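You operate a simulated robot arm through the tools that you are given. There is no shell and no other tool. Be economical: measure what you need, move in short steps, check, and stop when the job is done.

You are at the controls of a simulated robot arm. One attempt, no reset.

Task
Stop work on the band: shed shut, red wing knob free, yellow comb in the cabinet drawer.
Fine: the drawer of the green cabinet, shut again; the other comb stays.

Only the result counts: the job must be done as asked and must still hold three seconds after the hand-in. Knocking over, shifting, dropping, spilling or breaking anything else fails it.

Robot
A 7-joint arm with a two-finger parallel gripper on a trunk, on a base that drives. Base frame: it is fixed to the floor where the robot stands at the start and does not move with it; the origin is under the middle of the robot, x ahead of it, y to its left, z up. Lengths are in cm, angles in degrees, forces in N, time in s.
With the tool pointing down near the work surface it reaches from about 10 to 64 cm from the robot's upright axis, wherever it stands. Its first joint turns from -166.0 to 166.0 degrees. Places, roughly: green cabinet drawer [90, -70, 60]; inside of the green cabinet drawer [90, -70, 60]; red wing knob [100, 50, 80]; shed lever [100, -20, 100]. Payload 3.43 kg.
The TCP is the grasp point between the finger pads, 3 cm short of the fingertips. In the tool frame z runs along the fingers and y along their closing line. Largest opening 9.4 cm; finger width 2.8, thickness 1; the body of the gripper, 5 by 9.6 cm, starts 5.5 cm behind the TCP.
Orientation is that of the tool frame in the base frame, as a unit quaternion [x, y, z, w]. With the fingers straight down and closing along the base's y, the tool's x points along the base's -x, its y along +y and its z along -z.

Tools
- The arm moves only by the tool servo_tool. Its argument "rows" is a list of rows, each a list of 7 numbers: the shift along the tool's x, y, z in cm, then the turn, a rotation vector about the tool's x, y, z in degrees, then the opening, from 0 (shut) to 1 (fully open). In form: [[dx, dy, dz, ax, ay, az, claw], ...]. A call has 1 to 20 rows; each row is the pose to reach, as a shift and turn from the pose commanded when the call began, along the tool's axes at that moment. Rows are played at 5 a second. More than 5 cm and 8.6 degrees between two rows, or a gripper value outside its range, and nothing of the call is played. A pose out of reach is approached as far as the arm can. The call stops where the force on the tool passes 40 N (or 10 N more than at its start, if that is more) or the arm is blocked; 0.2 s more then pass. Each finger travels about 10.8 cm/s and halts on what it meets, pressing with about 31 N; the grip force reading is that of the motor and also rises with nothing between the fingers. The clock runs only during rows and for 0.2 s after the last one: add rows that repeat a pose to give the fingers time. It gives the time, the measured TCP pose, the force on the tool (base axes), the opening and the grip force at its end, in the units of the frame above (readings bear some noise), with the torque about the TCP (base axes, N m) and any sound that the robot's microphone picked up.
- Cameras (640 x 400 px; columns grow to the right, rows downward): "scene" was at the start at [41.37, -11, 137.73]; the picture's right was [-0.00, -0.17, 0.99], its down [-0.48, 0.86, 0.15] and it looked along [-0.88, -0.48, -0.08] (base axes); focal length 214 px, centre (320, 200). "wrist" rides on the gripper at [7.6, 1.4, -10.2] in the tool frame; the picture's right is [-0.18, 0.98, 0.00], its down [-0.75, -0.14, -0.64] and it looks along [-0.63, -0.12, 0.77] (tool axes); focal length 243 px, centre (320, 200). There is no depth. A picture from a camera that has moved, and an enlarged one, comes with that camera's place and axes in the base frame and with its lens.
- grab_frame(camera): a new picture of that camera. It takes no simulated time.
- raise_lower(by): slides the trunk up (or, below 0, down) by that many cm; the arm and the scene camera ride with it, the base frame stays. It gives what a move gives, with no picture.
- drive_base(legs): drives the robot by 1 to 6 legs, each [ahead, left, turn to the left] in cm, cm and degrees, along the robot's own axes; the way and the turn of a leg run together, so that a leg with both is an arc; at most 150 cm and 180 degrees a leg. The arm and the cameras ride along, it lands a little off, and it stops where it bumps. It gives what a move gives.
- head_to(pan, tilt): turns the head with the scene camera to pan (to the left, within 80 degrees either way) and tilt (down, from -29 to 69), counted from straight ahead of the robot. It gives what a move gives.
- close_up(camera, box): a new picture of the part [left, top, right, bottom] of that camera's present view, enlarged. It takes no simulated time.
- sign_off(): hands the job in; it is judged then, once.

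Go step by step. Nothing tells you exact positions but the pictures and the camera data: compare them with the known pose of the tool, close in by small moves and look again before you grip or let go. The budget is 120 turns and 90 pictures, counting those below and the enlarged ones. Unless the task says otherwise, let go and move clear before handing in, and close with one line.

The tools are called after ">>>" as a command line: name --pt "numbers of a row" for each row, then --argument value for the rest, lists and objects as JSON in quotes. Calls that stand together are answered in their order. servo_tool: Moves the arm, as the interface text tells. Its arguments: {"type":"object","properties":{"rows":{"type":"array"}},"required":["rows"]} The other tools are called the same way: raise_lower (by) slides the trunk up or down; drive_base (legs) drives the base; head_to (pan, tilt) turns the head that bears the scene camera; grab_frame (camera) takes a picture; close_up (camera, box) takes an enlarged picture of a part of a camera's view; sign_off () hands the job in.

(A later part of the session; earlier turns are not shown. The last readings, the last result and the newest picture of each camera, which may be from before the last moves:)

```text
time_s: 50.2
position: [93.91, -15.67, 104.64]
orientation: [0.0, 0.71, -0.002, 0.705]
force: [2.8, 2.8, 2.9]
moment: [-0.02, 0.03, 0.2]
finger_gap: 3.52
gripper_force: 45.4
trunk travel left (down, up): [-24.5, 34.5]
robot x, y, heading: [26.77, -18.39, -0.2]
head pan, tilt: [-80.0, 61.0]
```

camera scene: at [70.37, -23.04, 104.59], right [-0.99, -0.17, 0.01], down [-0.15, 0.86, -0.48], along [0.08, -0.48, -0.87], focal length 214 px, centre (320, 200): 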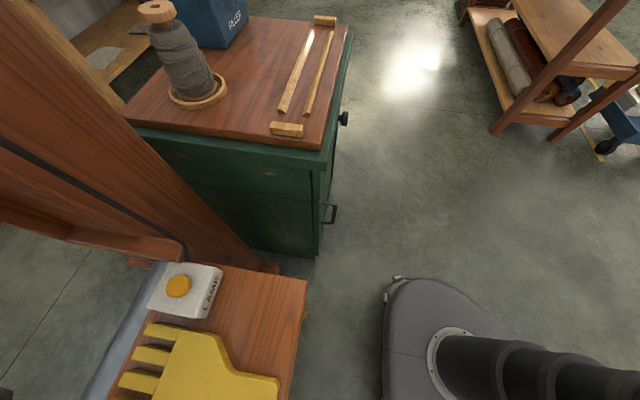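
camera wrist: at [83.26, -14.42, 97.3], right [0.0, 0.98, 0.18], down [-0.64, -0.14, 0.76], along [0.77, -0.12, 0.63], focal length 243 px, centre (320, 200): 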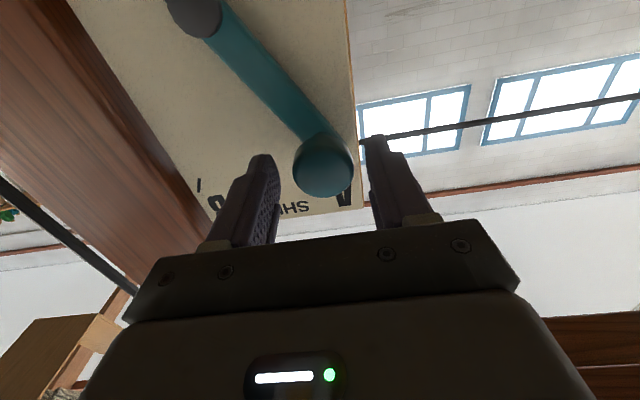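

Gripped (3.5 cm). Swinging the lever along its arc about the pivot to upright.

>>> servo_tool --pt "-0.59 -1.13 0 0 0 7.8 0.3" --pt "-1.02 -2.33 0 0 0 15.6 0.3" --pt "-1.28 -3.57 0 0 0 23.3 0.3" --pt "-1.37 -4.88 0 0 0 31.3 0.3" --pt "-1.37 -4.88 0 0 0 31.3 0.3"

>>> grab_frame --camera "wrist"

```text
time_s: 51.5
position: [93.95, -20.66, 106.11]
orientation: [0.192, 0.684, 0.19, 0.678]
force: [-1.5, 1.4, -6.7]
moment: [-0.01, 0.11, 0.04]
finger_gap: 3.52
gripper_force: 45.0
trunk travel left (down, up): [-24.5, 34.5]
robot x, y, heading: [27.06, -18.11, -0.2]
head pan, tilt: [-80.0, 61.0]
```

```text
52 pictures are left
camera wrist: at [83.81, -15.62, 100.31], right [0.01, 0.74, 0.67], down [-0.64, -0.51, 0.58], along [0.77, -0.43, 0.47], focal length 243 px, centre (320, 200)
```

wrist: 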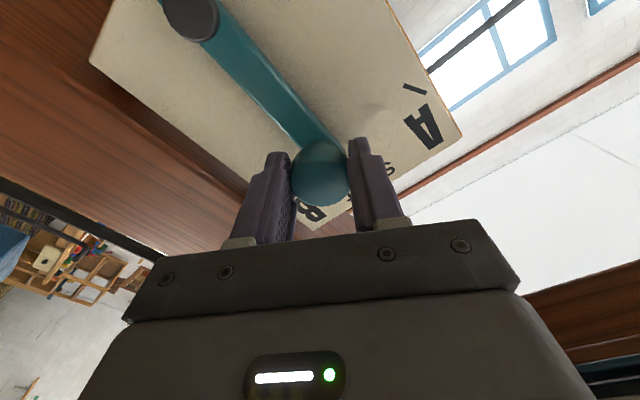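

The lever followed. Letting go, backing off and rolling back to look.

>>> servo_tool --pt "0 0 0 0 0 0 0.45" --pt "0 0 0 0 0 0 0.58" --pt "0 0 -4 0 0 0 0.58" --pt "0 0 -8 0 0 0 0.58" --pt "0 0 -11 0 0 -7.8 0.58" --pt "0 0 -11 0 0 -15.6 0.58" --pt "0 0 -11 0 0 -23.4 0.58" --pt "0 0 -11 0 0 -31.3 0.58"

>>> head_to --pan 0 --tilt 0

>>> grab_frame --camera "scene"

```text
time_s: 53.2
position: [82.83, -20.72, 106.14]
orientation: [0.0, 0.71, -0.002, 0.704]
force: [0.5, 1.5, 0.7]
moment: [0.01, 0.0, 0.01]
finger_gap: 5.45
gripper_force: 0.0
trunk travel left (down, up): [-24.5, 34.5]
robot x, y, heading: [26.95, -18.12, -0.0]
head pan, tilt: [-80.0, 61.0]
```

```text
time_s: 54.8
position: [82.87, -20.59, 106.22]
orientation: [0.0, 0.709, -0.001, 0.705]
force: [-0.8, 0.6, -0.2]
moment: [0.01, 0.0, 0.01]
finger_gap: 5.43
gripper_force: 0.0
trunk travel left (down, up): [-24.5, 34.5]
robot x, y, heading: [27.0, -17.96, -0.0]
head pan, tilt: [0.0, 0.0]
```

```text
51 pictures are left
camera scene: at [78.92, -20.8, 117.1], right [0.0, -1.0, 0.0], down [-0.01, 0.0, -1.0], along [1.0, 0.0, -0.01], focal length 214 px, centre (320, 200)
```

scene: 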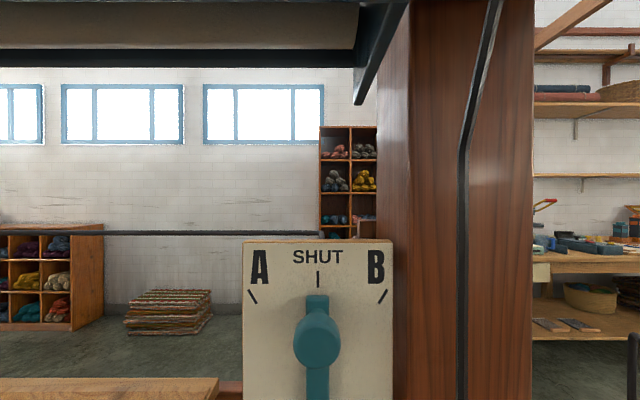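

Lever stands at SHUT. Now backing off and going over to look at the cabinet front.

>>> head_to --pan -80 --tilt 61

>>> drive_base --legs '[[-42, 0, 0], [0, -47, 0]]'

>>> head_to --pan 0 --tilt 38

>>> grab_frame --camera "scene"

```text
time_s: 56.3
position: [82.9, -20.78, 106.17]
orientation: [0.0, 0.709, -0.001, 0.705]
force: [-0.6, 0.2, 0.2]
moment: [0.02, 0.04, 0.0]
finger_gap: 5.46
gripper_force: 0.0
trunk travel left (down, up): [-24.5, 34.5]
robot x, y, heading: [26.89, -18.22, -0.2]
head pan, tilt: [-80.0, 61.0]
```

```text
time_s: 61.3
position: [40.54, -67.13, 106.18]
orientation: [0.0, 0.71, 0.0, 0.705]
force: [0.1, 0.4, 0.4]
moment: [-0.02, -0.02, 0.03]
finger_gap: 5.43
gripper_force: 0.0
trunk travel left (down, up): [-24.5, 34.5]
robot x, y, heading: [-15.45, -64.98, 0.2]
head pan, tilt: [-80.0, 61.0]
```

```text
time_s: 62.8
position: [40.68, -67.13, 106.18]
orientation: [-0.001, 0.709, 0.0, 0.705]
force: [0.2, 0.1, -0.5]
moment: [0.0, 0.02, -0.01]
finger_gap: 5.45
gripper_force: 0.0
trunk travel left (down, up): [-24.5, 34.5]
robot x, y, heading: [-15.39, -64.61, 0.1]
head pan, tilt: [0.0, 38.0]
```

```text
50 pictures are left
camera scene: at [36.21, -67.23, 111.04], right [0.0, -1.0, 0.0], down [-0.62, 0.0, -0.78], along [0.78, 0.0, -0.62], focal length 214 px, centre (320, 200)
```

scene: 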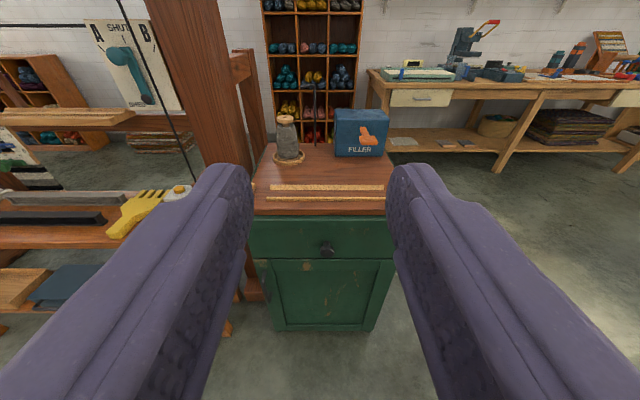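

The drawer is the upper part with the round dark knob at about [71, -68.5, 67]. Close view for its shape and the comb.

>>> close_up --camera "scene" --box '[240, 180, 400, 280]'

>>> close_up --camera "scene" --box '[90, 160, 220, 250]'

```text
4.00 times, centred on (320, 230) of scene
camera zoom: at [36.21, -67.23, 111.04], right [0.0, -1.0, 0.0], down [-0.62, 0.0, -0.78], along [0.78, 0.0, -0.62], focal length 858 px, centre (320, 80)
```

zoom: 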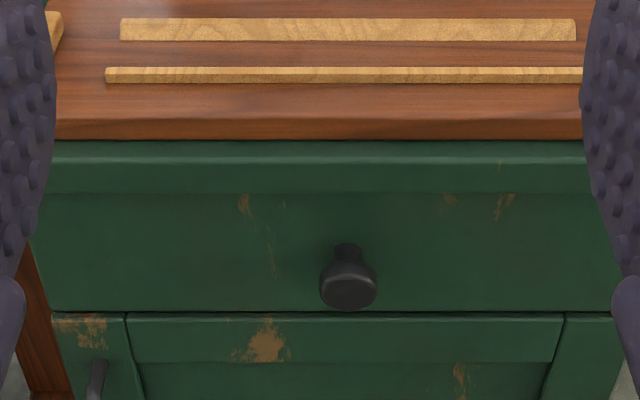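

```text
4.44 times, centred on (155, 205) of scene
camera zoom: at [36.21, -67.23, 111.04], right [0.0, -1.0, 0.0], down [-0.62, 0.0, -0.78], along [0.78, 0.0, -0.62], focal length 953 px, centre (1053, 178)
```

zoom: 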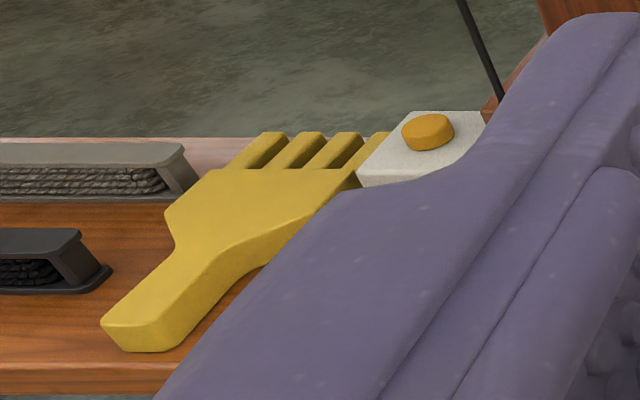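

Pitching the tool to 45° down, lowering and moving in for a stereo look with the wrist camera.

>>> head_to --pan -80 --tilt 61

>>> servo_tool --pt "0 0 0 0 7.5 0 0.55" --pt "0 0 0 0 15 0 0.55" --pt "0 0 0 0 22.5 0 0.55" --pt "0 0 0 0 30 0 0.55" --pt "0 0 0 0 37.5 0 0.55" --pt "0 0 0 0 45 0 0.55"

>>> raise_lower --by -24

>>> drive_base --legs '[[13, -2, 0]]'

>>> grab_frame --camera "wrist"

```text
time_s: 64.3
position: [40.57, -67.15, 106.16]
orientation: [0.0, 0.709, -0.001, 0.705]
force: [-0.6, 0.7, -0.2]
moment: [-0.01, 0.01, 0.0]
finger_gap: 5.46
gripper_force: 0.1
trunk travel left (down, up): [-24.5, 34.5]
robot x, y, heading: [-15.35, -64.69, -0.1]
head pan, tilt: [-80.0, 61.0]
```

```text
time_s: 65.8
position: [40.75, -66.94, 106.15]
orientation: [-0.001, 0.925, 0.0, 0.379]
force: [0.0, -0.3, -0.2]
moment: [0.03, 0.02, 0.0]
finger_gap: 5.2
gripper_force: 0.0
trunk travel left (down, up): [-24.5, 34.5]
robot x, y, heading: [-15.23, -65.03, 0.2]
head pan, tilt: [-80.0, 61.0]
```

```text
time_s: 68.2
position: [40.6, -66.99, 82.38]
orientation: [-0.001, 0.925, 0.0, 0.379]
force: [-0.1, -0.4, -0.6]
moment: [0.0, 0.02, 0.0]
finger_gap: 5.17
gripper_force: 0.0
trunk travel left (down, up): [-0.5, 58.5]
robot x, y, heading: [-15.48, -64.81, -0.1]
head pan, tilt: [-80.0, 61.0]
```

```text
time_s: 69.5
position: [53.72, -68.97, 82.25]
orientation: [-0.002, 0.925, 0.0, 0.379]
force: [-0.2, -0.4, 0.0]
moment: [0.0, -0.02, 0.0]
finger_gap: 5.18
gripper_force: 0.0
trunk travel left (down, up): [-0.5, 58.5]
robot x, y, heading: [-2.56, -66.76, 0.1]
head pan, tilt: [-80.0, 61.0]
```

```text
47 pictures are left
camera wrist: at [41.19, -67.66, 84.15], right [0.13, 0.98, 0.13], down [0.09, -0.14, 0.99], along [0.99, -0.12, -0.1], focal length 243 px, centre (320, 200)
```

wrist: 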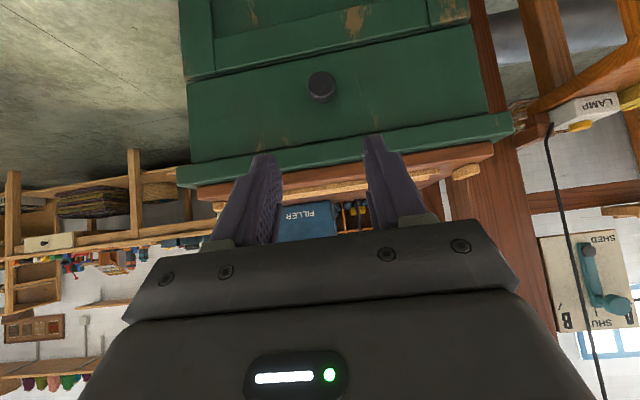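

Knob head at [71.3, -69.1, 66.3]. Approaching along the tool to ~4 cm short.

>>> servo_tool --pt "-0.3 -0.1 4.5 0 0 0 0.6" --pt "-0.6 -0.1 9 0 0 0 0.6" --pt "-0.9 -0.1 13.5 0 0 0 0.6" --pt "-1.17 -0.1 18 0 0 0 0.6"

>>> grab_frame --camera "wrist"

```text
time_s: 70.5
position: [67.02, -68.99, 70.32]
orientation: [-0.002, 0.925, -0.001, 0.379]
force: [-0.4, -0.6, -0.2]
moment: [0.01, 0.01, -0.02]
finger_gap: 5.65
gripper_force: 0.1
trunk travel left (down, up): [-0.5, 58.5]
robot x, y, heading: [-2.25, -66.69, 0.1]
head pan, tilt: [-80.0, 61.0]
```

```text
46 pictures are left
camera wrist: at [54.51, -67.8, 72.16], right [0.13, 0.98, 0.13], down [0.09, -0.14, 0.99], along [0.99, -0.12, -0.1], focal length 243 px, centre (320, 200)
```

wrist: 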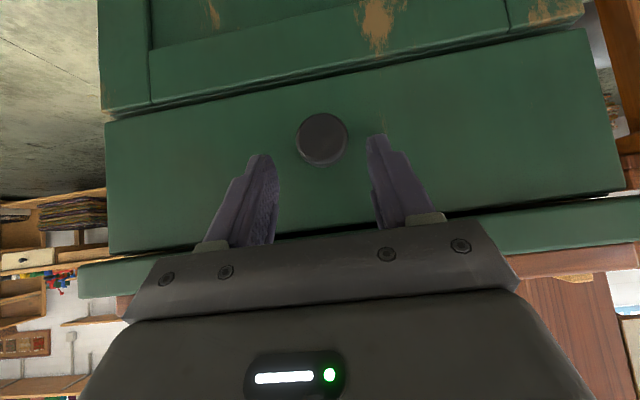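

Still aligned. Moving in and closing on the knob.

>>> servo_tool --pt "-0.1 -0.1 2.5 0 0 0 0.6" --pt "-0.2 -0.1 4.2 0 0 0 0.6" --pt "-0.2 -0.1 5.1 0 0 0 0.6" --pt "-0.2 -0.1 5.1 0 0 0 0.4" --pt "-0.2 -0.1 5.1 0 0 0 0.25" --pt "-0.2 -0.1 5.1 0 0 0 0.25"

>>> grab_frame --camera "wrist"

```text
time_s: 71.9
position: [70.89, -68.97, 66.74]
orientation: [-0.003, 0.925, 0.001, 0.379]
force: [0.8, 9.0, -1.9]
moment: [0.18, -0.1, 0.23]
finger_gap: 3.74
gripper_force: 45.5
trunk travel left (down, up): [-0.5, 58.5]
robot x, y, heading: [-2.69, -66.53, 0.1]
head pan, tilt: [-80.0, 61.0]
```

```text
45 pictures are left
camera wrist: at [58.3, -67.73, 68.62], right [0.13, 0.98, 0.13], down [0.09, -0.14, 0.99], along [0.99, -0.11, -0.1], focal length 243 px, centre (320, 200)
```

wrist: 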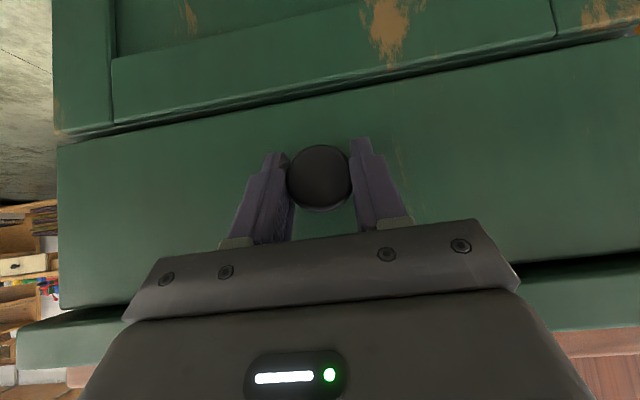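

Gripped. Pulling the drawer by reversing the base 10 cm.

>>> drive_base --legs '[[-10, 0, 0]]'

>>> grab_frame --camera "wrist"

```text
time_s: 73.1
position: [60.79, -69.1, 66.85]
orientation: [-0.002, 0.926, 0.0, 0.379]
force: [0.0, 19.3, -3.0]
moment: [0.25, -0.09, 0.33]
finger_gap: 3.72
gripper_force: 44.3
trunk travel left (down, up): [-0.5, 58.5]
robot x, y, heading: [-12.45, -66.67, 0.1]
head pan, tilt: [-80.0, 61.0]
```

```text
44 pictures are left
camera wrist: at [48.33, -67.72, 68.63], right [0.13, 0.98, 0.13], down [0.09, -0.14, 0.99], along [0.99, -0.11, -0.1], focal length 243 px, centre (320, 200)
```

wrist: 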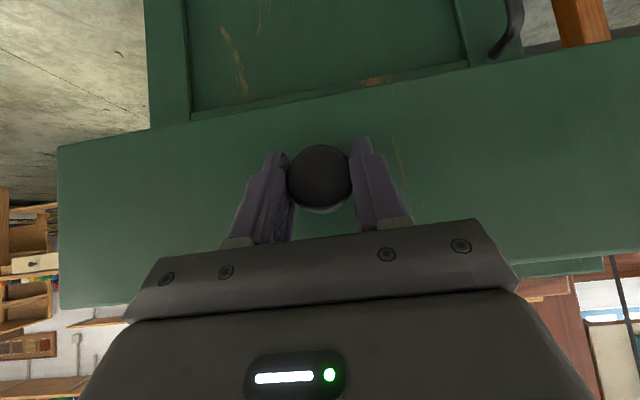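

The drawer follows. Another 9 cm, with a slight left correction.

>>> drive_base --legs '[[-9, 0.3, 0]]'

```text
time_s: 74.2
position: [51.95, -69.01, 66.71]
orientation: [0.0, 0.925, 0.0, 0.379]
force: [-0.9, -7.9, 0.0]
moment: [-0.17, -0.18, -0.13]
finger_gap: 3.72
gripper_force: 44.6
trunk travel left (down, up): [-0.5, 58.5]
robot x, y, heading: [-21.18, -66.13, -0.1]
head pan, tilt: [-80.0, 61.0]
```

Open about 19 cm. Letting go, backing off, and looking in.

>>> servo_tool --pt "0 0 0 0 0 0 0.4" --pt "0 0 0 0 0 0 0.6" --pt "0 0 -3 0 0 0 0.6" --pt "0 0 -7 0 0 0 0.6" --pt "0 0 -11 0 0 0 0.6"

>>> raise_lower --by 28

>>> head_to --pan 0 --tilt 0

>>> grab_frame --camera "scene"

```text
time_s: 75.4
position: [44.09, -68.78, 74.37]
orientation: [-0.001, 0.926, 0.0, 0.378]
force: [-0.6, -0.8, -0.6]
moment: [0.0, 0.05, -0.01]
finger_gap: 5.65
gripper_force: 0.1
trunk travel left (down, up): [-0.5, 58.5]
robot x, y, heading: [-21.27, -66.45, 0.3]
head pan, tilt: [-80.0, 61.0]
```

```text
time_s: 78.2
position: [44.23, -68.75, 102.41]
orientation: [-0.002, 0.925, 0.001, 0.379]
force: [0.1, 0.0, 0.1]
moment: [0.0, -0.01, 0.0]
finger_gap: 5.64
gripper_force: 0.1
trunk travel left (down, up): [-28.5, 30.5]
robot x, y, heading: [-20.78, -66.19, -0.1]
head pan, tilt: [-80.0, 61.0]
```

```text
time_s: 79.8
position: [44.22, -68.76, 102.46]
orientation: [-0.001, 0.925, 0.0, 0.38]
force: [0.7, 0.1, -1.4]
moment: [-0.02, 0.02, -0.01]
finger_gap: 5.63
gripper_force: 0.0
trunk travel left (down, up): [-28.5, 30.5]
robot x, y, heading: [-21.31, -66.74, -0.4]
head pan, tilt: [0.0, 0.0]
```

```text
43 pictures are left
camera scene: at [49.11, -68.92, 112.9], right [0.0, -1.0, 0.0], down [-0.71, 0.0, -0.7], along [0.7, 0.0, -0.71], focal length 214 px, centre (320, 200)
```

scene: 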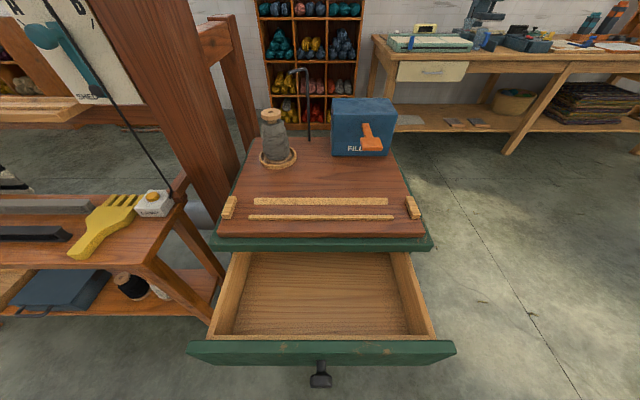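

Drawer is open and empty, inside roughly x 58–72 (clear of the top), y -90…-48. Next the comb: I point the tool straight down and drive over to look at it from above.

>>> servo_tool --pt "0 0 0 0 7.5 0 0.8" --pt "0 0 0 0 15 0 0.8" --pt "0 0 0 0 22.5 0 0.8" --pt "0 0 0 0 30 0 0.8" --pt "0 0 0 0 37.5 0 0.8" --pt "0 0 0 0 44.8 0 0.8"

>>> drive_base --legs '[[0, 55, 0], [35, 0, 0]]'

>>> head_to --pan 0 --tilt -15

>>> grab_frame --camera "scene"

```text
time_s: 81.2
position: [44.15, -68.81, 102.37]
orientation: [0.0, 1.0, 0.0, -0.004]
force: [0.5, 0.5, -0.1]
moment: [0.0, -0.01, -0.01]
finger_gap: 7.51
gripper_force: 0.0
trunk travel left (down, up): [-28.5, 30.5]
robot x, y, heading: [-21.07, -66.45, 0.3]
head pan, tilt: [0.0, 0.0]
```

```text
time_s: 86.0
position: [74.57, -14.76, 102.41]
orientation: [-0.002, 1.0, -0.002, -0.005]
force: [-1.0, 0.9, -0.6]
moment: [-0.01, -0.02, 0.01]
finger_gap: 7.49
gripper_force: 0.1
trunk travel left (down, up): [-28.5, 30.5]
robot x, y, heading: [10.55, -11.8, -0.3]
head pan, tilt: [0.0, 0.0]
stopped in leg 2: the robot was blocked; the commanded pose is now the measured one
```

```text
time_s: 86.8
position: [74.63, -14.92, 102.2]
orientation: [-0.002, 1.0, -0.001, -0.006]
force: [0.0, -0.4, 0.3]
moment: [0.01, -0.03, 0.0]
finger_gap: 7.52
gripper_force: 0.2
trunk travel left (down, up): [-28.5, 30.5]
robot x, y, heading: [11.07, -12.24, -0.3]
head pan, tilt: [0.0, -15.0]
```

```text
42 pictures are left
camera scene: at [87.71, -14.96, 106.99], right [0.0, -1.0, 0.0], down [-0.97, 0.0, -0.25], along [0.25, 0.0, -0.97], focal length 214 px, centre (320, 200)
```

scene: 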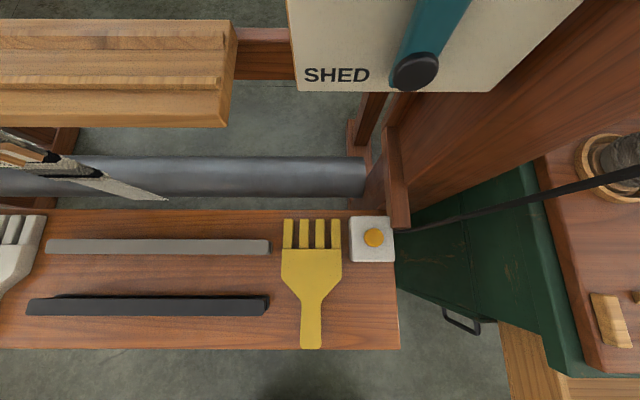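

The comb lies along x at y≈-13.5: handle x 74–82, head 10 cm wide to x≈94. The drive was blocked, likely by the wrist under the lamp box overhead; I back off and check that.

>>> drive_base --legs '[[-6, 0, 0]]'

>>> raise_lower --by -12

>>> head_to --pan -80 --tilt -29

>>> grab_frame --camera "scene"

```text
time_s: 87.7
position: [69.47, -14.87, 101.76]
orientation: [-0.002, 1.0, -0.001, -0.01]
force: [0.5, 0.8, 0.0]
moment: [0.01, -0.04, 0.0]
finger_gap: 7.56
gripper_force: 0.0
trunk travel left (down, up): [-28.5, 30.5]
robot x, y, heading: [4.73, -12.16, -0.1]
head pan, tilt: [0.0, -15.0]
```

```text
time_s: 89.2
position: [69.42, -14.89, 89.73]
orientation: [-0.002, 1.0, -0.001, -0.01]
force: [0.2, 1.2, -0.2]
moment: [-0.02, 0.02, 0.0]
finger_gap: 7.5
gripper_force: 0.1
trunk travel left (down, up): [-16.5, 42.5]
robot x, y, heading: [4.61, -12.07, -0.2]
head pan, tilt: [0.0, -15.0]
```

```text
time_s: 90.8
position: [69.53, -14.9, 89.74]
orientation: [-0.001, 1.0, 0.0, -0.01]
force: [1.0, -0.5, 0.2]
moment: [0.01, -0.01, 0.01]
finger_gap: 7.51
gripper_force: 0.1
trunk travel left (down, up): [-16.5, 42.5]
robot x, y, heading: [4.87, -12.18, -0.2]
head pan, tilt: [-80.0, -28.6]
```

```text
41 pictures are left
camera scene: at [84.6, -21.52, 101.16], right [0.02, -0.17, 0.98], down [-0.88, -0.47, -0.07], along [0.48, -0.86, -0.16], focal length 214 px, centre (320, 200)
```

scene: 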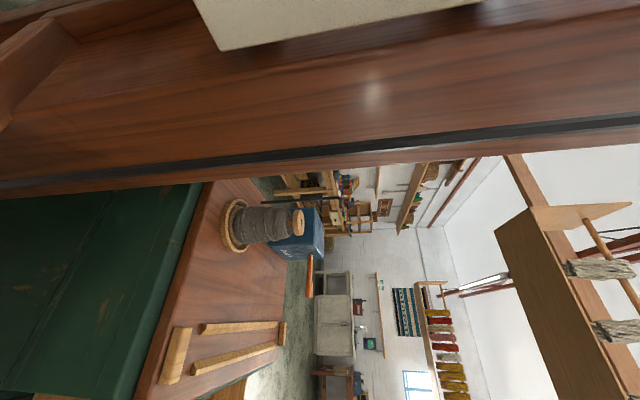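

Nothing shifted in sight. Parking the head, lowering, and creeping forward over the comb handle.

>>> head_to --pan -80 --tilt 61

>>> raise_lower --by -9

>>> drive_base --legs '[[10, 0, 0]]'

>>> servo_tool --pt "0 1.3 0 0 -1.1 0 0.8" --pt "0 1.3 0 0 -1.1 0 0.8"

>>> grab_frame --camera "wrist"

>>> grab_frame --camera "scene"

```text
time_s: 92.4
position: [69.35, -14.82, 89.79]
orientation: [-0.002, 1.0, -0.001, -0.01]
force: [-0.3, 0.2, 0.3]
moment: [-0.01, 0.01, 0.01]
finger_gap: 7.52
gripper_force: 0.1
trunk travel left (down, up): [-16.5, 42.5]
robot x, y, heading: [4.74, -12.24, -0.4]
head pan, tilt: [-80.0, 61.0]
```

```text
time_s: 93.7
position: [69.39, -14.86, 80.78]
orientation: [-0.001, 1.0, 0.0, -0.01]
force: [0.0, 0.3, 0.8]
moment: [0.02, 0.01, 0.0]
finger_gap: 7.54
gripper_force: 0.1
trunk travel left (down, up): [-7.5, 51.5]
robot x, y, heading: [4.61, -12.29, -0.2]
head pan, tilt: [-80.0, 61.0]
```

```text
time_s: 94.8
position: [79.44, -14.94, 80.65]
orientation: [-0.001, 1.0, -0.001, -0.009]
force: [-1.3, -0.3, 0.9]
moment: [-0.06, -0.01, -0.02]
finger_gap: 7.51
gripper_force: 0.1
trunk travel left (down, up): [-7.5, 51.5]
robot x, y, heading: [14.42, -12.13, -0.1]
head pan, tilt: [-80.0, 61.0]
```

```text
time_s: 95.4
position: [79.49, -13.67, 80.8]
orientation: [-0.002, 1.0, -0.001, 0.0]
force: [0.1, -0.2, 0.6]
moment: [-0.03, 0.0, 0.0]
finger_gap: 7.53
gripper_force: 0.1
trunk travel left (down, up): [-7.5, 51.5]
robot x, y, heading: [15.15, -12.19, -0.3]
head pan, tilt: [-80.0, 61.0]
```

```text
40 pictures are left
camera wrist: at [72.04, -12.29, 91.0], right [0.18, 0.98, 0.0], down [0.75, -0.14, 0.64], along [0.63, -0.12, -0.77], focal length 243 px, centre (320, 200)
```

wrist: 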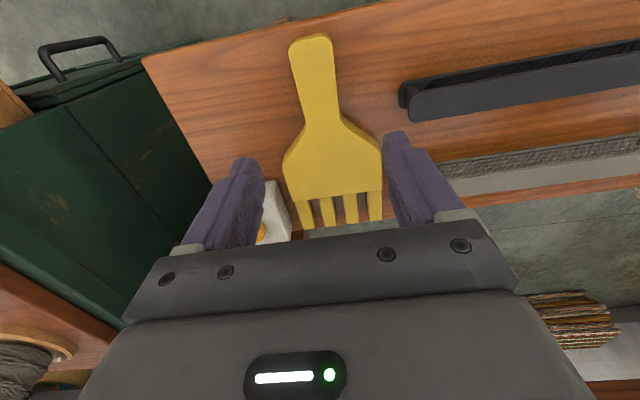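

```text
39 pictures are left
camera scene: at [81.28, -20.19, 92.55], right [0.0, -0.17, 0.99], down [-0.49, 0.86, 0.15], along [-0.87, -0.48, -0.08], focal length 214 px, centre (320, 200)
```

scene: 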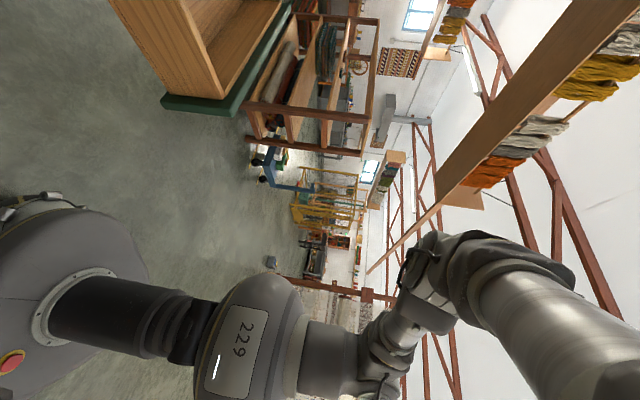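

Handle centred between the fingers (x 74–80, y≈-13.5, top z≈70). Lowering onto the handle with the trunk, then checking.

>>> servo_tool --pt "1.0 0 0 0 0 0 0.75" --pt "1.0 0 0 0 0 0 0.75"

>>> raise_lower --by -7.2

>>> grab_frame --camera "wrist"

```text
time_s: 96.0
position: [78.44, -13.67, 80.85]
orientation: [-0.002, 1.0, -0.001, 0.0]
force: [0.2, 0.5, -0.2]
moment: [-0.01, 0.0, 0.0]
finger_gap: 7.09
gripper_force: 0.0
trunk travel left (down, up): [-7.5, 51.5]
robot x, y, heading: [14.76, -12.83, -0.0]
head pan, tilt: [-80.0, 61.0]
```

```text
time_s: 97.1
position: [78.47, -13.61, 73.68]
orientation: [-0.002, 1.0, 0.0, 0.0]
force: [0.0, 0.3, 0.1]
moment: [-0.02, 0.02, -0.01]
finger_gap: 7.07
gripper_force: 0.0
trunk travel left (down, up): [-0.3, 58.7]
robot x, y, heading: [14.54, -12.37, -0.3]
head pan, tilt: [-80.0, 61.0]
```

```text
38 pictures are left
camera wrist: at [70.97, -12.34, 83.84], right [0.18, 0.98, 0.0], down [0.75, -0.14, 0.64], along [0.63, -0.12, -0.77], focal length 243 px, centre (320, 200)
```

wrist: 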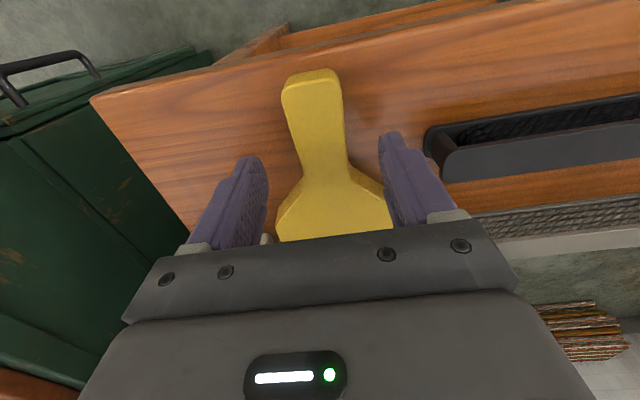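

Well centred. Down 1.8 cm more and close.

>>> servo_tool --pt "0.3 0 1 0 0 0 0.75" --pt "0.3 0 1.5 0 0 0 0.75" --pt "0.3 0 1.8 0 0 0 0.75" --pt "0.3 0 1.8 0 0 0 0.5" --pt "0.3 0 1.8 0 0 0 0.25" --pt "0.3 0 1.8 0 0 0 0.2" --pt "0.3 0 1.8 0 0 0 0.2"

>>> grab_frame --camera "wrist"

```text
time_s: 98.7
position: [78.07, -13.71, 71.81]
orientation: [-0.002, 1.0, -0.001, 0.0]
force: [0.1, 0.3, -0.2]
moment: [0.07, 0.01, 0.07]
finger_gap: 3.13
gripper_force: 31.4
trunk travel left (down, up): [-0.3, 58.7]
robot x, y, heading: [14.53, -12.52, -0.3]
head pan, tilt: [-80.0, 61.0]
```

```text
37 pictures are left
camera wrist: at [70.59, -12.33, 81.99], right [0.18, 0.98, 0.0], down [0.75, -0.14, 0.64], along [0.63, -0.12, -0.77], focal length 243 px, centre (320, 200)
```

wrist: 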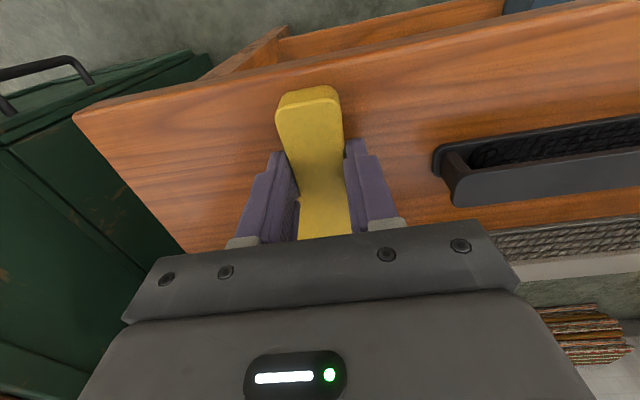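

Gripped the handle (3.1 cm). Lifting 9 cm and checking.

>>> raise_lower --by 9

>>> grab_frame --camera "wrist"

```text
time_s: 100.0
position: [78.05, -13.67, 80.79]
orientation: [-0.002, 1.0, -0.001, 0.0]
force: [0.3, 0.1, -2.1]
moment: [0.01, 0.13, 0.01]
finger_gap: 3.1
gripper_force: 30.9
trunk travel left (down, up): [-9.3, 49.7]
robot x, y, heading: [14.9, -12.27, -0.2]
head pan, tilt: [-80.0, 61.0]
```

```text
36 pictures are left
camera wrist: at [70.61, -12.33, 90.96], right [0.18, 0.98, 0.0], down [0.75, -0.14, 0.64], along [0.63, -0.12, -0.77], focal length 243 px, centre (320, 200)
```

wrist: 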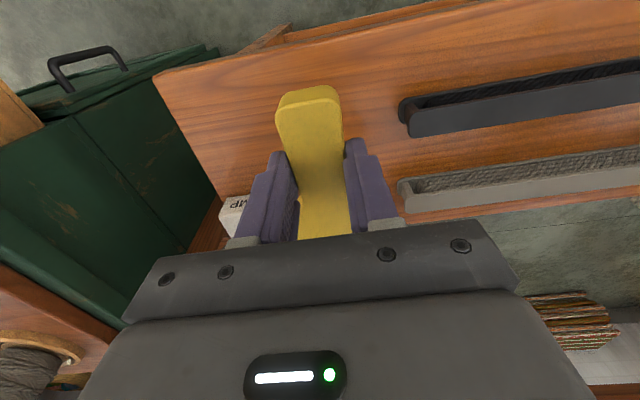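

Comb is held (about 2 N). Backing out, raising, going over to the cabinet and turning the comb crosswise.

>>> drive_base --legs '[[-45, 0, 0], [0, -51, 0]]'

>>> raise_lower --by 8

>>> servo_tool --pt "0 0 0 0 0 8 0.2" --pt "0 0 0 0 0 16 0.2" --pt "0 0 0 0 0 24 0.2" --pt "0 0 0 0 0 32 0.2" --pt "0 0 0 0 0 40 0.2" --pt "0 0 0 0 0 48 0.2" --pt "0 0 0 0 0 56 0.2" --pt "0 0 0 0 0 64 0.2" --pt "0 0 0 0 0 72 0.2" --pt "0 0 0 0 0 80 0.2" --pt "0 0 0 0 0 88 0.2" --pt "0 0 0 0 0 90 0.2"

>>> grab_frame --camera "wrist"

```text
time_s: 105.3
position: [32.76, -64.85, 80.72]
orientation: [-0.006, 1.0, -0.001, -0.001]
force: [0.9, -0.1, -1.0]
moment: [-0.01, 0.11, 0.0]
finger_gap: 3.12
gripper_force: 31.1
trunk travel left (down, up): [-9.3, 49.7]
robot x, y, heading: [-30.55, -63.99, 0.1]
head pan, tilt: [-80.0, 61.0]
```

```text
time_s: 106.5
position: [32.83, -64.89, 88.71]
orientation: [-0.005, 1.0, -0.001, -0.001]
force: [0.0, -0.5, -0.9]
moment: [-0.01, 0.12, 0.02]
finger_gap: 3.15
gripper_force: 31.2
trunk travel left (down, up): [-17.3, 41.7]
robot x, y, heading: [-30.49, -64.19, 0.2]
head pan, tilt: [-80.0, 61.0]
```

```text
time_s: 109.1
position: [32.82, -64.81, 88.85]
orientation: [0.704, 0.71, -0.001, 0.001]
force: [1.0, 1.0, -1.1]
moment: [0.09, 0.02, 0.03]
finger_gap: 3.14
gripper_force: 30.7
trunk travel left (down, up): [-17.3, 41.7]
robot x, y, heading: [-30.15, -63.71, -0.0]
head pan, tilt: [-80.0, 61.0]
```

```text
35 pictures are left
camera wrist: at [34.26, -57.23, 98.96], right [0.98, -0.18, 0.0], down [-0.14, -0.75, 0.64], along [-0.11, -0.63, -0.77], focal length 243 px, centre (320, 200)
```

wrist: 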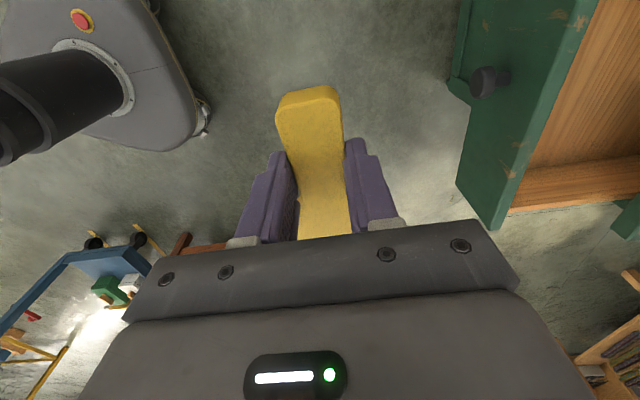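

Comb lies crosswise, tines to -y. Driving over the open drawer and looking down.

>>> drive_base --legs '[[33, 0, 0]]'

>>> grab_frame --camera "wrist"

>>> head_to --pan 0 --tilt 0

>>> grab_frame --camera "scene"

```text
time_s: 111.3
position: [66.54, -65.31, 88.81]
orientation: [0.706, 0.708, -0.001, 0.001]
force: [-0.1, 0.4, -2.5]
moment: [0.07, 0.02, -0.02]
finger_gap: 3.14
gripper_force: 30.8
trunk travel left (down, up): [-17.3, 41.7]
robot x, y, heading: [3.13, -64.02, -0.0]
head pan, tilt: [-80.0, 61.0]
```

```text
34 pictures are left
camera wrist: at [68.07, -57.76, 98.95], right [0.98, -0.18, 0.0], down [-0.14, -0.75, 0.64], along [-0.12, -0.63, -0.77], focal length 243 px, centre (320, 200)
```

wrist: 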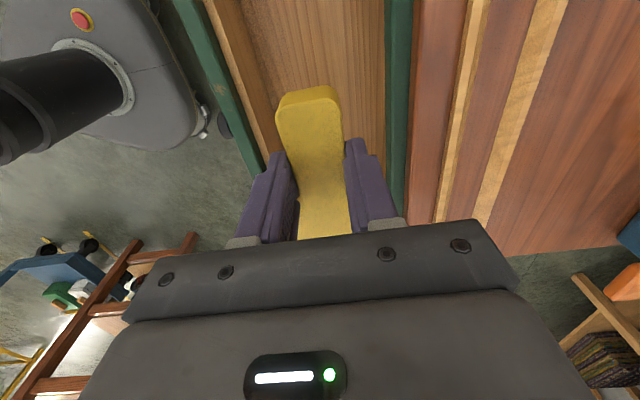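

```text
time_s: 112.8
position: [66.5, -65.31, 88.74]
orientation: [0.705, 0.709, 0.0, 0.001]
force: [-0.3, 0.2, -1.6]
moment: [0.09, -0.01, -0.02]
finger_gap: 3.13
gripper_force: 31.5
trunk travel left (down, up): [-17.3, 41.7]
robot x, y, heading: [3.28, -63.95, -0.3]
head pan, tilt: [0.0, 0.0]
```

```text
33 pictures are left
camera scene: at [66.43, -76.44, 92.67], right [-1.0, 0.0, 0.0], down [0.0, 1.0, 0.0], along [0.0, 0.0, -1.0], focal length 214 px, centre (320, 200)
```

scene: 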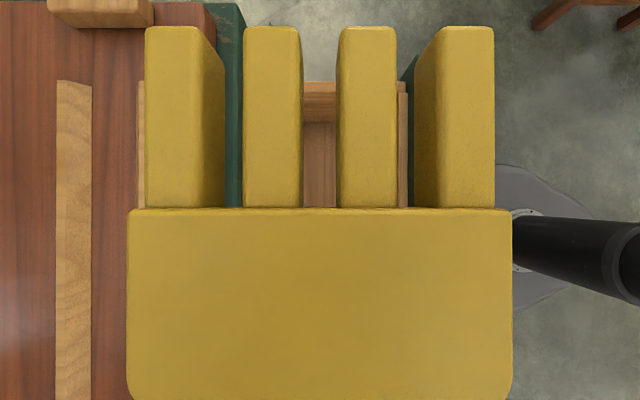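

Clear all round: opening x 58.3–73.9, comb x 61.5–71.5, y -61…-81. Parking the head and lowering to the drawer's rim.

>>> head_to --pan -80 --tilt 61

>>> raise_lower --by -14

>>> grab_frame --camera "wrist"

>>> grab_frame --camera "scene"

```text
time_s: 114.3
position: [66.43, -65.33, 88.76]
orientation: [0.706, 0.709, 0.0, 0.001]
force: [-0.6, 0.1, -1.5]
moment: [0.13, 0.03, 0.03]
finger_gap: 3.13
gripper_force: 30.9
trunk travel left (down, up): [-17.3, 41.7]
robot x, y, heading: [2.84, -63.68, -0.1]
head pan, tilt: [-80.0, 61.0]
```

```text
time_s: 116.0
position: [66.46, -65.33, 74.86]
orientation: [0.706, 0.708, -0.001, 0.001]
force: [-0.1, -0.3, -2.1]
moment: [0.09, 0.03, 0.01]
finger_gap: 3.14
gripper_force: 30.9
trunk travel left (down, up): [-3.3, 55.7]
robot x, y, heading: [3.34, -63.93, -0.2]
head pan, tilt: [-80.0, 61.0]
```

```text
32 pictures are left
camera wrist: at [68.05, -57.76, 84.98], right [0.98, -0.18, 0.0], down [-0.14, -0.75, 0.64], along [-0.12, -0.63, -0.77], focal length 243 px, centre (320, 200)
```

wrist: 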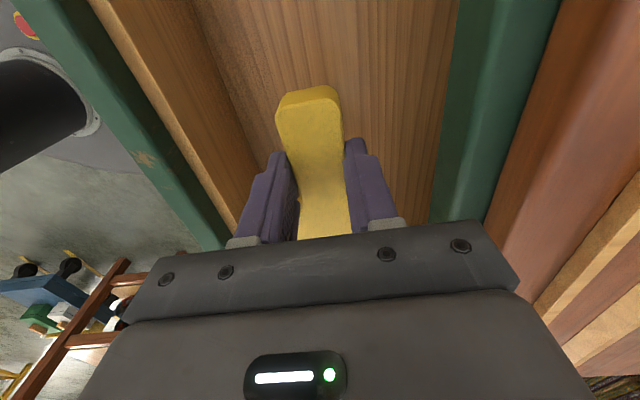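

```text
31 pictures are left
camera scene: at [59.96, -67.29, 86.54], right [-0.17, 0.0, 0.98], down [0.86, 0.49, 0.15], along [-0.48, 0.87, -0.09], focal length 214 px, centre (320, 200)
```

scene: 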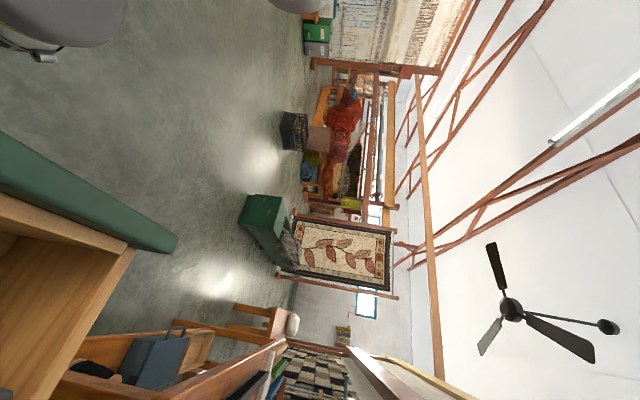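

Fits well. Lowering further by servo until the comb meets the drawer floor.

>>> servo_tool --pt "0 0 2 0 0 0 0.2" --pt "0 0 4 0 0 0 0.2" --pt "0 0 6 0 0 0 0.2" --pt "0 0 7 0 0 0 0.2"

>>> grab_frame --camera "wrist"

```text
time_s: 117.0
position: [66.53, -65.2, 67.7]
orientation: [0.707, 0.707, 0.0, 0.001]
force: [1.3, -0.4, -1.9]
moment: [0.11, 0.03, -0.01]
finger_gap: 3.15
gripper_force: 31.5
trunk travel left (down, up): [-3.3, 55.7]
robot x, y, heading: [3.31, -63.92, -0.2]
head pan, tilt: [-80.0, 61.0]
```

```text
30 pictures are left
camera wrist: at [68.1, -57.76, 77.89], right [0.98, -0.18, 0.0], down [-0.14, -0.75, 0.64], along [-0.12, -0.63, -0.77], focal length 243 px, centre (320, 200)
```

wrist: 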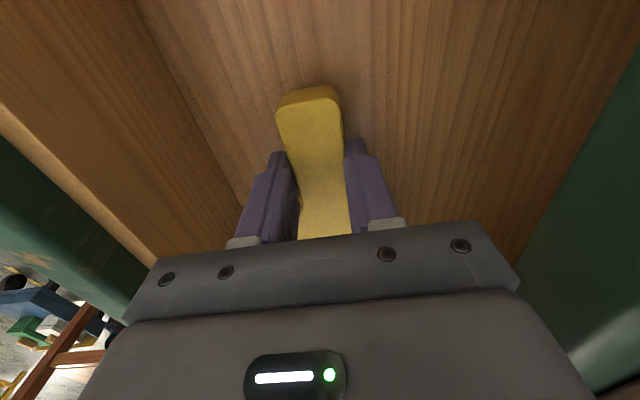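

>>> servo_tool --pt "0 0 0.5 0 0 0 0.2" --pt "0 0 1 0 0 0 0.2" --pt "0 0 1.5 0 0 0 0.2"

>>> servo_tool --pt "0 0 0.4 0 0 0 0.2" --pt "0 0 0.8 0 0 0 0.2"

```text
time_s: 117.8
position: [66.43, -65.3, 66.28]
orientation: [0.706, 0.708, 0.0, 0.001]
force: [-0.3, 0.1, -1.1]
moment: [0.15, -0.02, 0.03]
finger_gap: 3.12
gripper_force: 30.1
trunk travel left (down, up): [-3.3, 55.7]
robot x, y, heading: [3.76, -63.91, -0.4]
head pan, tilt: [-80.0, 61.0]
```

```text
time_s: 118.4
position: [66.5, -65.29, 65.61]
orientation: [0.706, 0.708, -0.001, 0.0]
force: [-0.7, 0.6, 5.1]
moment: [-0.55, 0.17, -0.02]
finger_gap: 3.13
gripper_force: 31.0
trunk travel left (down, up): [-3.3, 55.7]
robot x, y, heading: [3.34, -63.44, -0.1]
head pan, tilt: [-80.0, 61.0]
```

Touched the floor (tine side first). A touch lower, then open slowly.

>>> servo_tool --pt "0 0 0.3 0 0 0 0.2" --pt "0 0 0.3 0 0 0 0.36" --pt "0 0 0.3 0 0 0 0.5" --pt "0 0 0.3 0 0 0 0.6" --pt "0 0 0.3 0 0 0 0.6" --pt "0 0 -3 0 0 0 0.6" --pt "0 0 -7 0 0 0 0.6" --pt "0 0 -11 0 0 0 0.6" --pt "0 0 -15 0 0 0 0.6"

>>> grab_frame --camera "wrist"

```text
time_s: 120.4
position: [66.37, -65.44, 80.47]
orientation: [0.705, 0.709, -0.001, 0.0]
force: [0.3, 0.5, -0.5]
moment: [0.04, -0.03, -0.02]
finger_gap: 5.63
gripper_force: 0.1
trunk travel left (down, up): [-3.3, 55.7]
robot x, y, heading: [3.19, -63.97, -0.5]
head pan, tilt: [-80.0, 61.0]
```

```text
29 pictures are left
camera wrist: at [67.94, -57.9, 90.71], right [0.98, -0.18, 0.0], down [-0.14, -0.75, 0.64], along [-0.12, -0.63, -0.77], focal length 243 px, centre (320, 200)
```

wrist: 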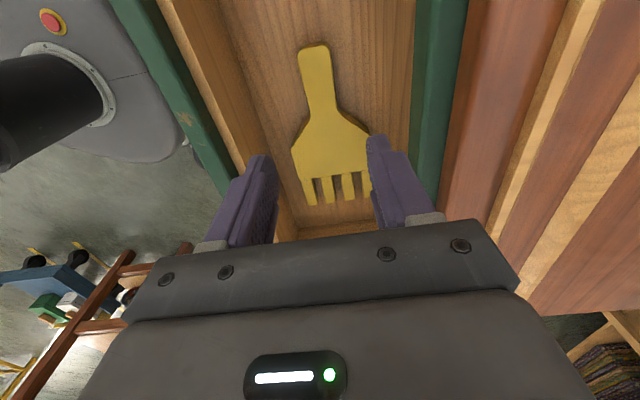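

The comb lies flat in the drawer. Raising, backing off and turning the tool back to the knob-grasp pose.

>>> raise_lower --by 10

>>> drive_base --legs '[[-28, -3, 0]]'

>>> servo_tool --pt "0 0 0 0 0 -8 0.6" --pt "0 0 0 0 0 -16 0.6" --pt "0 0 0 0 0 -24 0.6" --pt "0 0 0 0 0 -32 0.6" --pt "0 0 0 0 0 -40 0.6" --pt "0 0 0 0 0 -48 0.6" --pt "0 0 0 0 0 -56 0.6" --pt "0 0 0 0 0 -64 0.6" --pt "0 0 0 0 0 -72 0.6" --pt "0 0 0 0 0 -80 0.6" --pt "0 0 0 0 0 -88 0.6" --pt "0 0 0 0 0 -89.8 0.6"

>>> servo_tool --pt "0 0 0 0 -7.5 0 0.6" --pt "0 0 0 0 -15 0 0.6" --pt "0 0 0 0 -22.5 0 0.6" --pt "0 0 0 0 -30 0 0.6" --pt "0 0 0 0 -37.5 0 0.6" --pt "0 0 0 0 -45 0 0.6"

>>> raise_lower --by -13

>>> grab_frame --camera "wrist"

```text
time_s: 121.7
position: [66.42, -65.37, 90.49]
orientation: [0.706, 0.708, 0.0, 0.001]
force: [-0.6, 0.8, 0.6]
moment: [-0.03, 0.0, 0.01]
finger_gap: 5.63
gripper_force: 0.0
trunk travel left (down, up): [-13.3, 45.7]
robot x, y, heading: [3.3, -64.09, -0.2]
head pan, tilt: [-80.0, 61.0]
```

```text
time_s: 123.7
position: [37.82, -68.39, 90.43]
orientation: [0.707, 0.708, -0.001, 0.001]
force: [-0.2, 0.7, 0.8]
moment: [0.01, -0.01, 0.01]
finger_gap: 5.64
gripper_force: 0.0
trunk travel left (down, up): [-13.3, 45.7]
robot x, y, heading: [-25.08, -66.78, -0.4]
head pan, tilt: [-80.0, 61.0]
```

```text
time_s: 126.3
position: [38.05, -68.26, 90.33]
orientation: [0.001, 1.0, 0.0, 0.0]
force: [-0.5, 0.3, -0.3]
moment: [0.0, 0.04, -0.03]
finger_gap: 5.62
gripper_force: 0.1
trunk travel left (down, up): [-13.3, 45.7]
robot x, y, heading: [-25.2, -66.79, -0.3]
head pan, tilt: [-80.0, 61.0]
```

```text
time_s: 127.7
position: [37.91, -68.33, 90.49]
orientation: [0.001, 0.923, -0.001, 0.384]
force: [0.3, -0.3, 0.7]
moment: [0.01, -0.03, 0.0]
finger_gap: 5.63
gripper_force: 0.2
trunk travel left (down, up): [-13.3, 45.7]
robot x, y, heading: [-25.0, -66.65, -0.5]
head pan, tilt: [-80.0, 61.0]
```

```text
time_s: 129.3
position: [38.07, -68.24, 77.45]
orientation: [0.001, 0.924, -0.002, 0.383]
force: [0.0, 0.0, -0.2]
moment: [0.01, -0.03, 0.0]
finger_gap: 5.62
gripper_force: 0.0
trunk travel left (down, up): [-0.3, 58.7]
robot x, y, heading: [-25.3, -66.8, -0.7]
head pan, tilt: [-80.0, 61.0]
```

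```text
28 pictures are left
camera wrist: at [25.48, -66.95, 79.29], right [0.13, 0.98, 0.13], down [0.08, -0.14, 0.99], along [0.99, -0.12, -0.1], focal length 243 px, centre (320, 200)
```

wrist: 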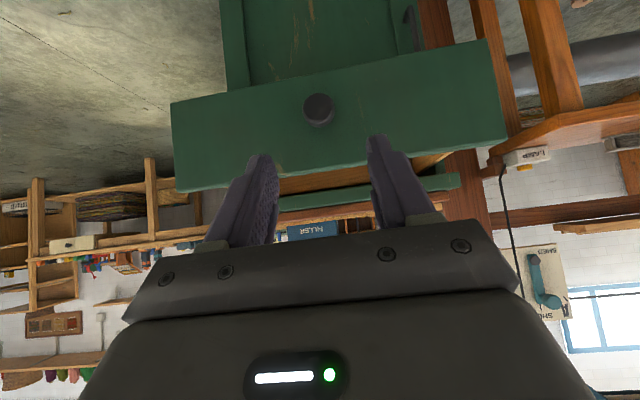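

Knob at [52, -69.05, 66.3], as expected. Regripping it.

>>> servo_tool --pt "-0.7 -0.3 4.5 0 0 0 0.6" --pt "-1.4 -0.6 9 0 0 0 0.6" --pt "-2.1 -0.8 13 0 0 0 0.6" --pt "-2.1 -0.8 15 0 0 0 0.6" --pt "-2.1 -0.8 16.8 0 0 0 0.6" --pt "-2.1 -0.8 16.8 0 0 0 0.4" --pt "-2.1 -0.8 16.8 0 0 0 0.25" --pt "-2.1 -0.8 16.8 0 0 0 0.25"

>>> grab_frame --camera "wrist"

```text
time_s: 131.1
position: [51.45, -69.06, 67.12]
orientation: [0.001, 0.924, -0.001, 0.383]
force: [0.7, 11.1, -1.5]
moment: [0.33, -0.11, 0.39]
finger_gap: 3.73
gripper_force: 44.9
trunk travel left (down, up): [-0.3, 58.7]
robot x, y, heading: [-25.0, -66.53, -0.5]
head pan, tilt: [-80.0, 61.0]
```

```text
27 pictures are left
camera wrist: at [38.95, -67.67, 68.81], right [0.13, 0.98, 0.13], down [0.08, -0.14, 0.99], along [0.99, -0.12, -0.1], focal length 243 px, centre (320, 200)
```

wrist: 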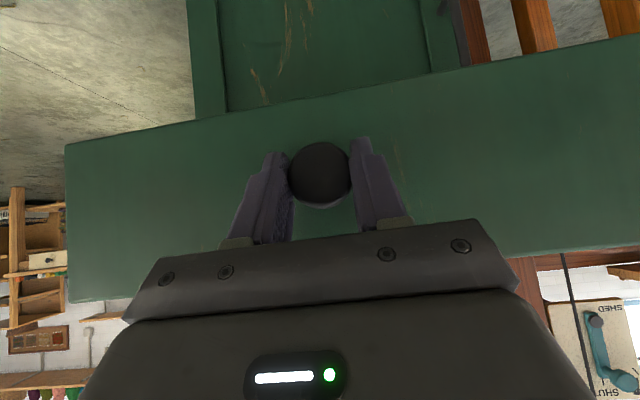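

Regripped. Driving ahead 14 cm, then the rest by small steps.

>>> drive_base --legs '[[14, 0.3, 0]]'

>>> drive_base --legs '[[4, 0, 0]]'

```text
time_s: 132.4
position: [65.67, -68.95, 67.08]
orientation: [0.0, 0.924, 0.0, 0.382]
force: [0.7, 10.5, -2.6]
moment: [0.03, 0.13, 0.18]
finger_gap: 3.75
gripper_force: 44.6
trunk travel left (down, up): [-0.3, 58.7]
robot x, y, heading: [-10.61, -66.39, -0.4]
head pan, tilt: [-80.0, 61.0]
```

```text
time_s: 133.3
position: [69.84, -69.08, 67.02]
orientation: [0.0, 0.924, 0.0, 0.382]
force: [-0.9, 1.1, -1.4]
moment: [0.1, 0.13, 0.08]
finger_gap: 3.73
gripper_force: 45.0
trunk travel left (down, up): [-0.3, 58.7]
robot x, y, heading: [-7.05, -66.43, -0.3]
head pan, tilt: [-80.0, 61.0]
```

About 0.6 cm to go; pushing in gently with the arm until it seats.

>>> servo_tool --pt "-0.2 0 0.2 0 0 0 0.25" --pt "-0.4 0 0.4 0 0 0 0.25" --pt "-0.55 0 0.55 0 0 0 0.25" --pt "-0.55 0 0.55 0 0 0 0.25"

>>> grab_frame --camera "wrist"

```text
time_s: 134.3
position: [70.39, -68.96, 66.96]
orientation: [0.0, 0.924, -0.001, 0.382]
force: [-17.6, 0.0, 0.3]
moment: [0.02, 0.39, 0.0]
finger_gap: 3.74
gripper_force: 44.9
trunk travel left (down, up): [-0.3, 58.7]
robot x, y, heading: [-6.67, -66.54, -0.7]
head pan, tilt: [-80.0, 61.0]
```

```text
26 pictures are left
camera wrist: at [57.84, -67.64, 68.82], right [0.13, 0.98, 0.13], down [0.08, -0.14, 0.99], along [0.99, -0.12, -0.1], focal length 243 px, centre (320, 200)
```

wrist: 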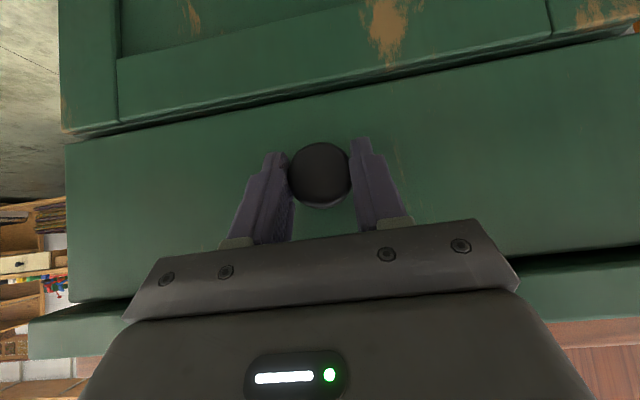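

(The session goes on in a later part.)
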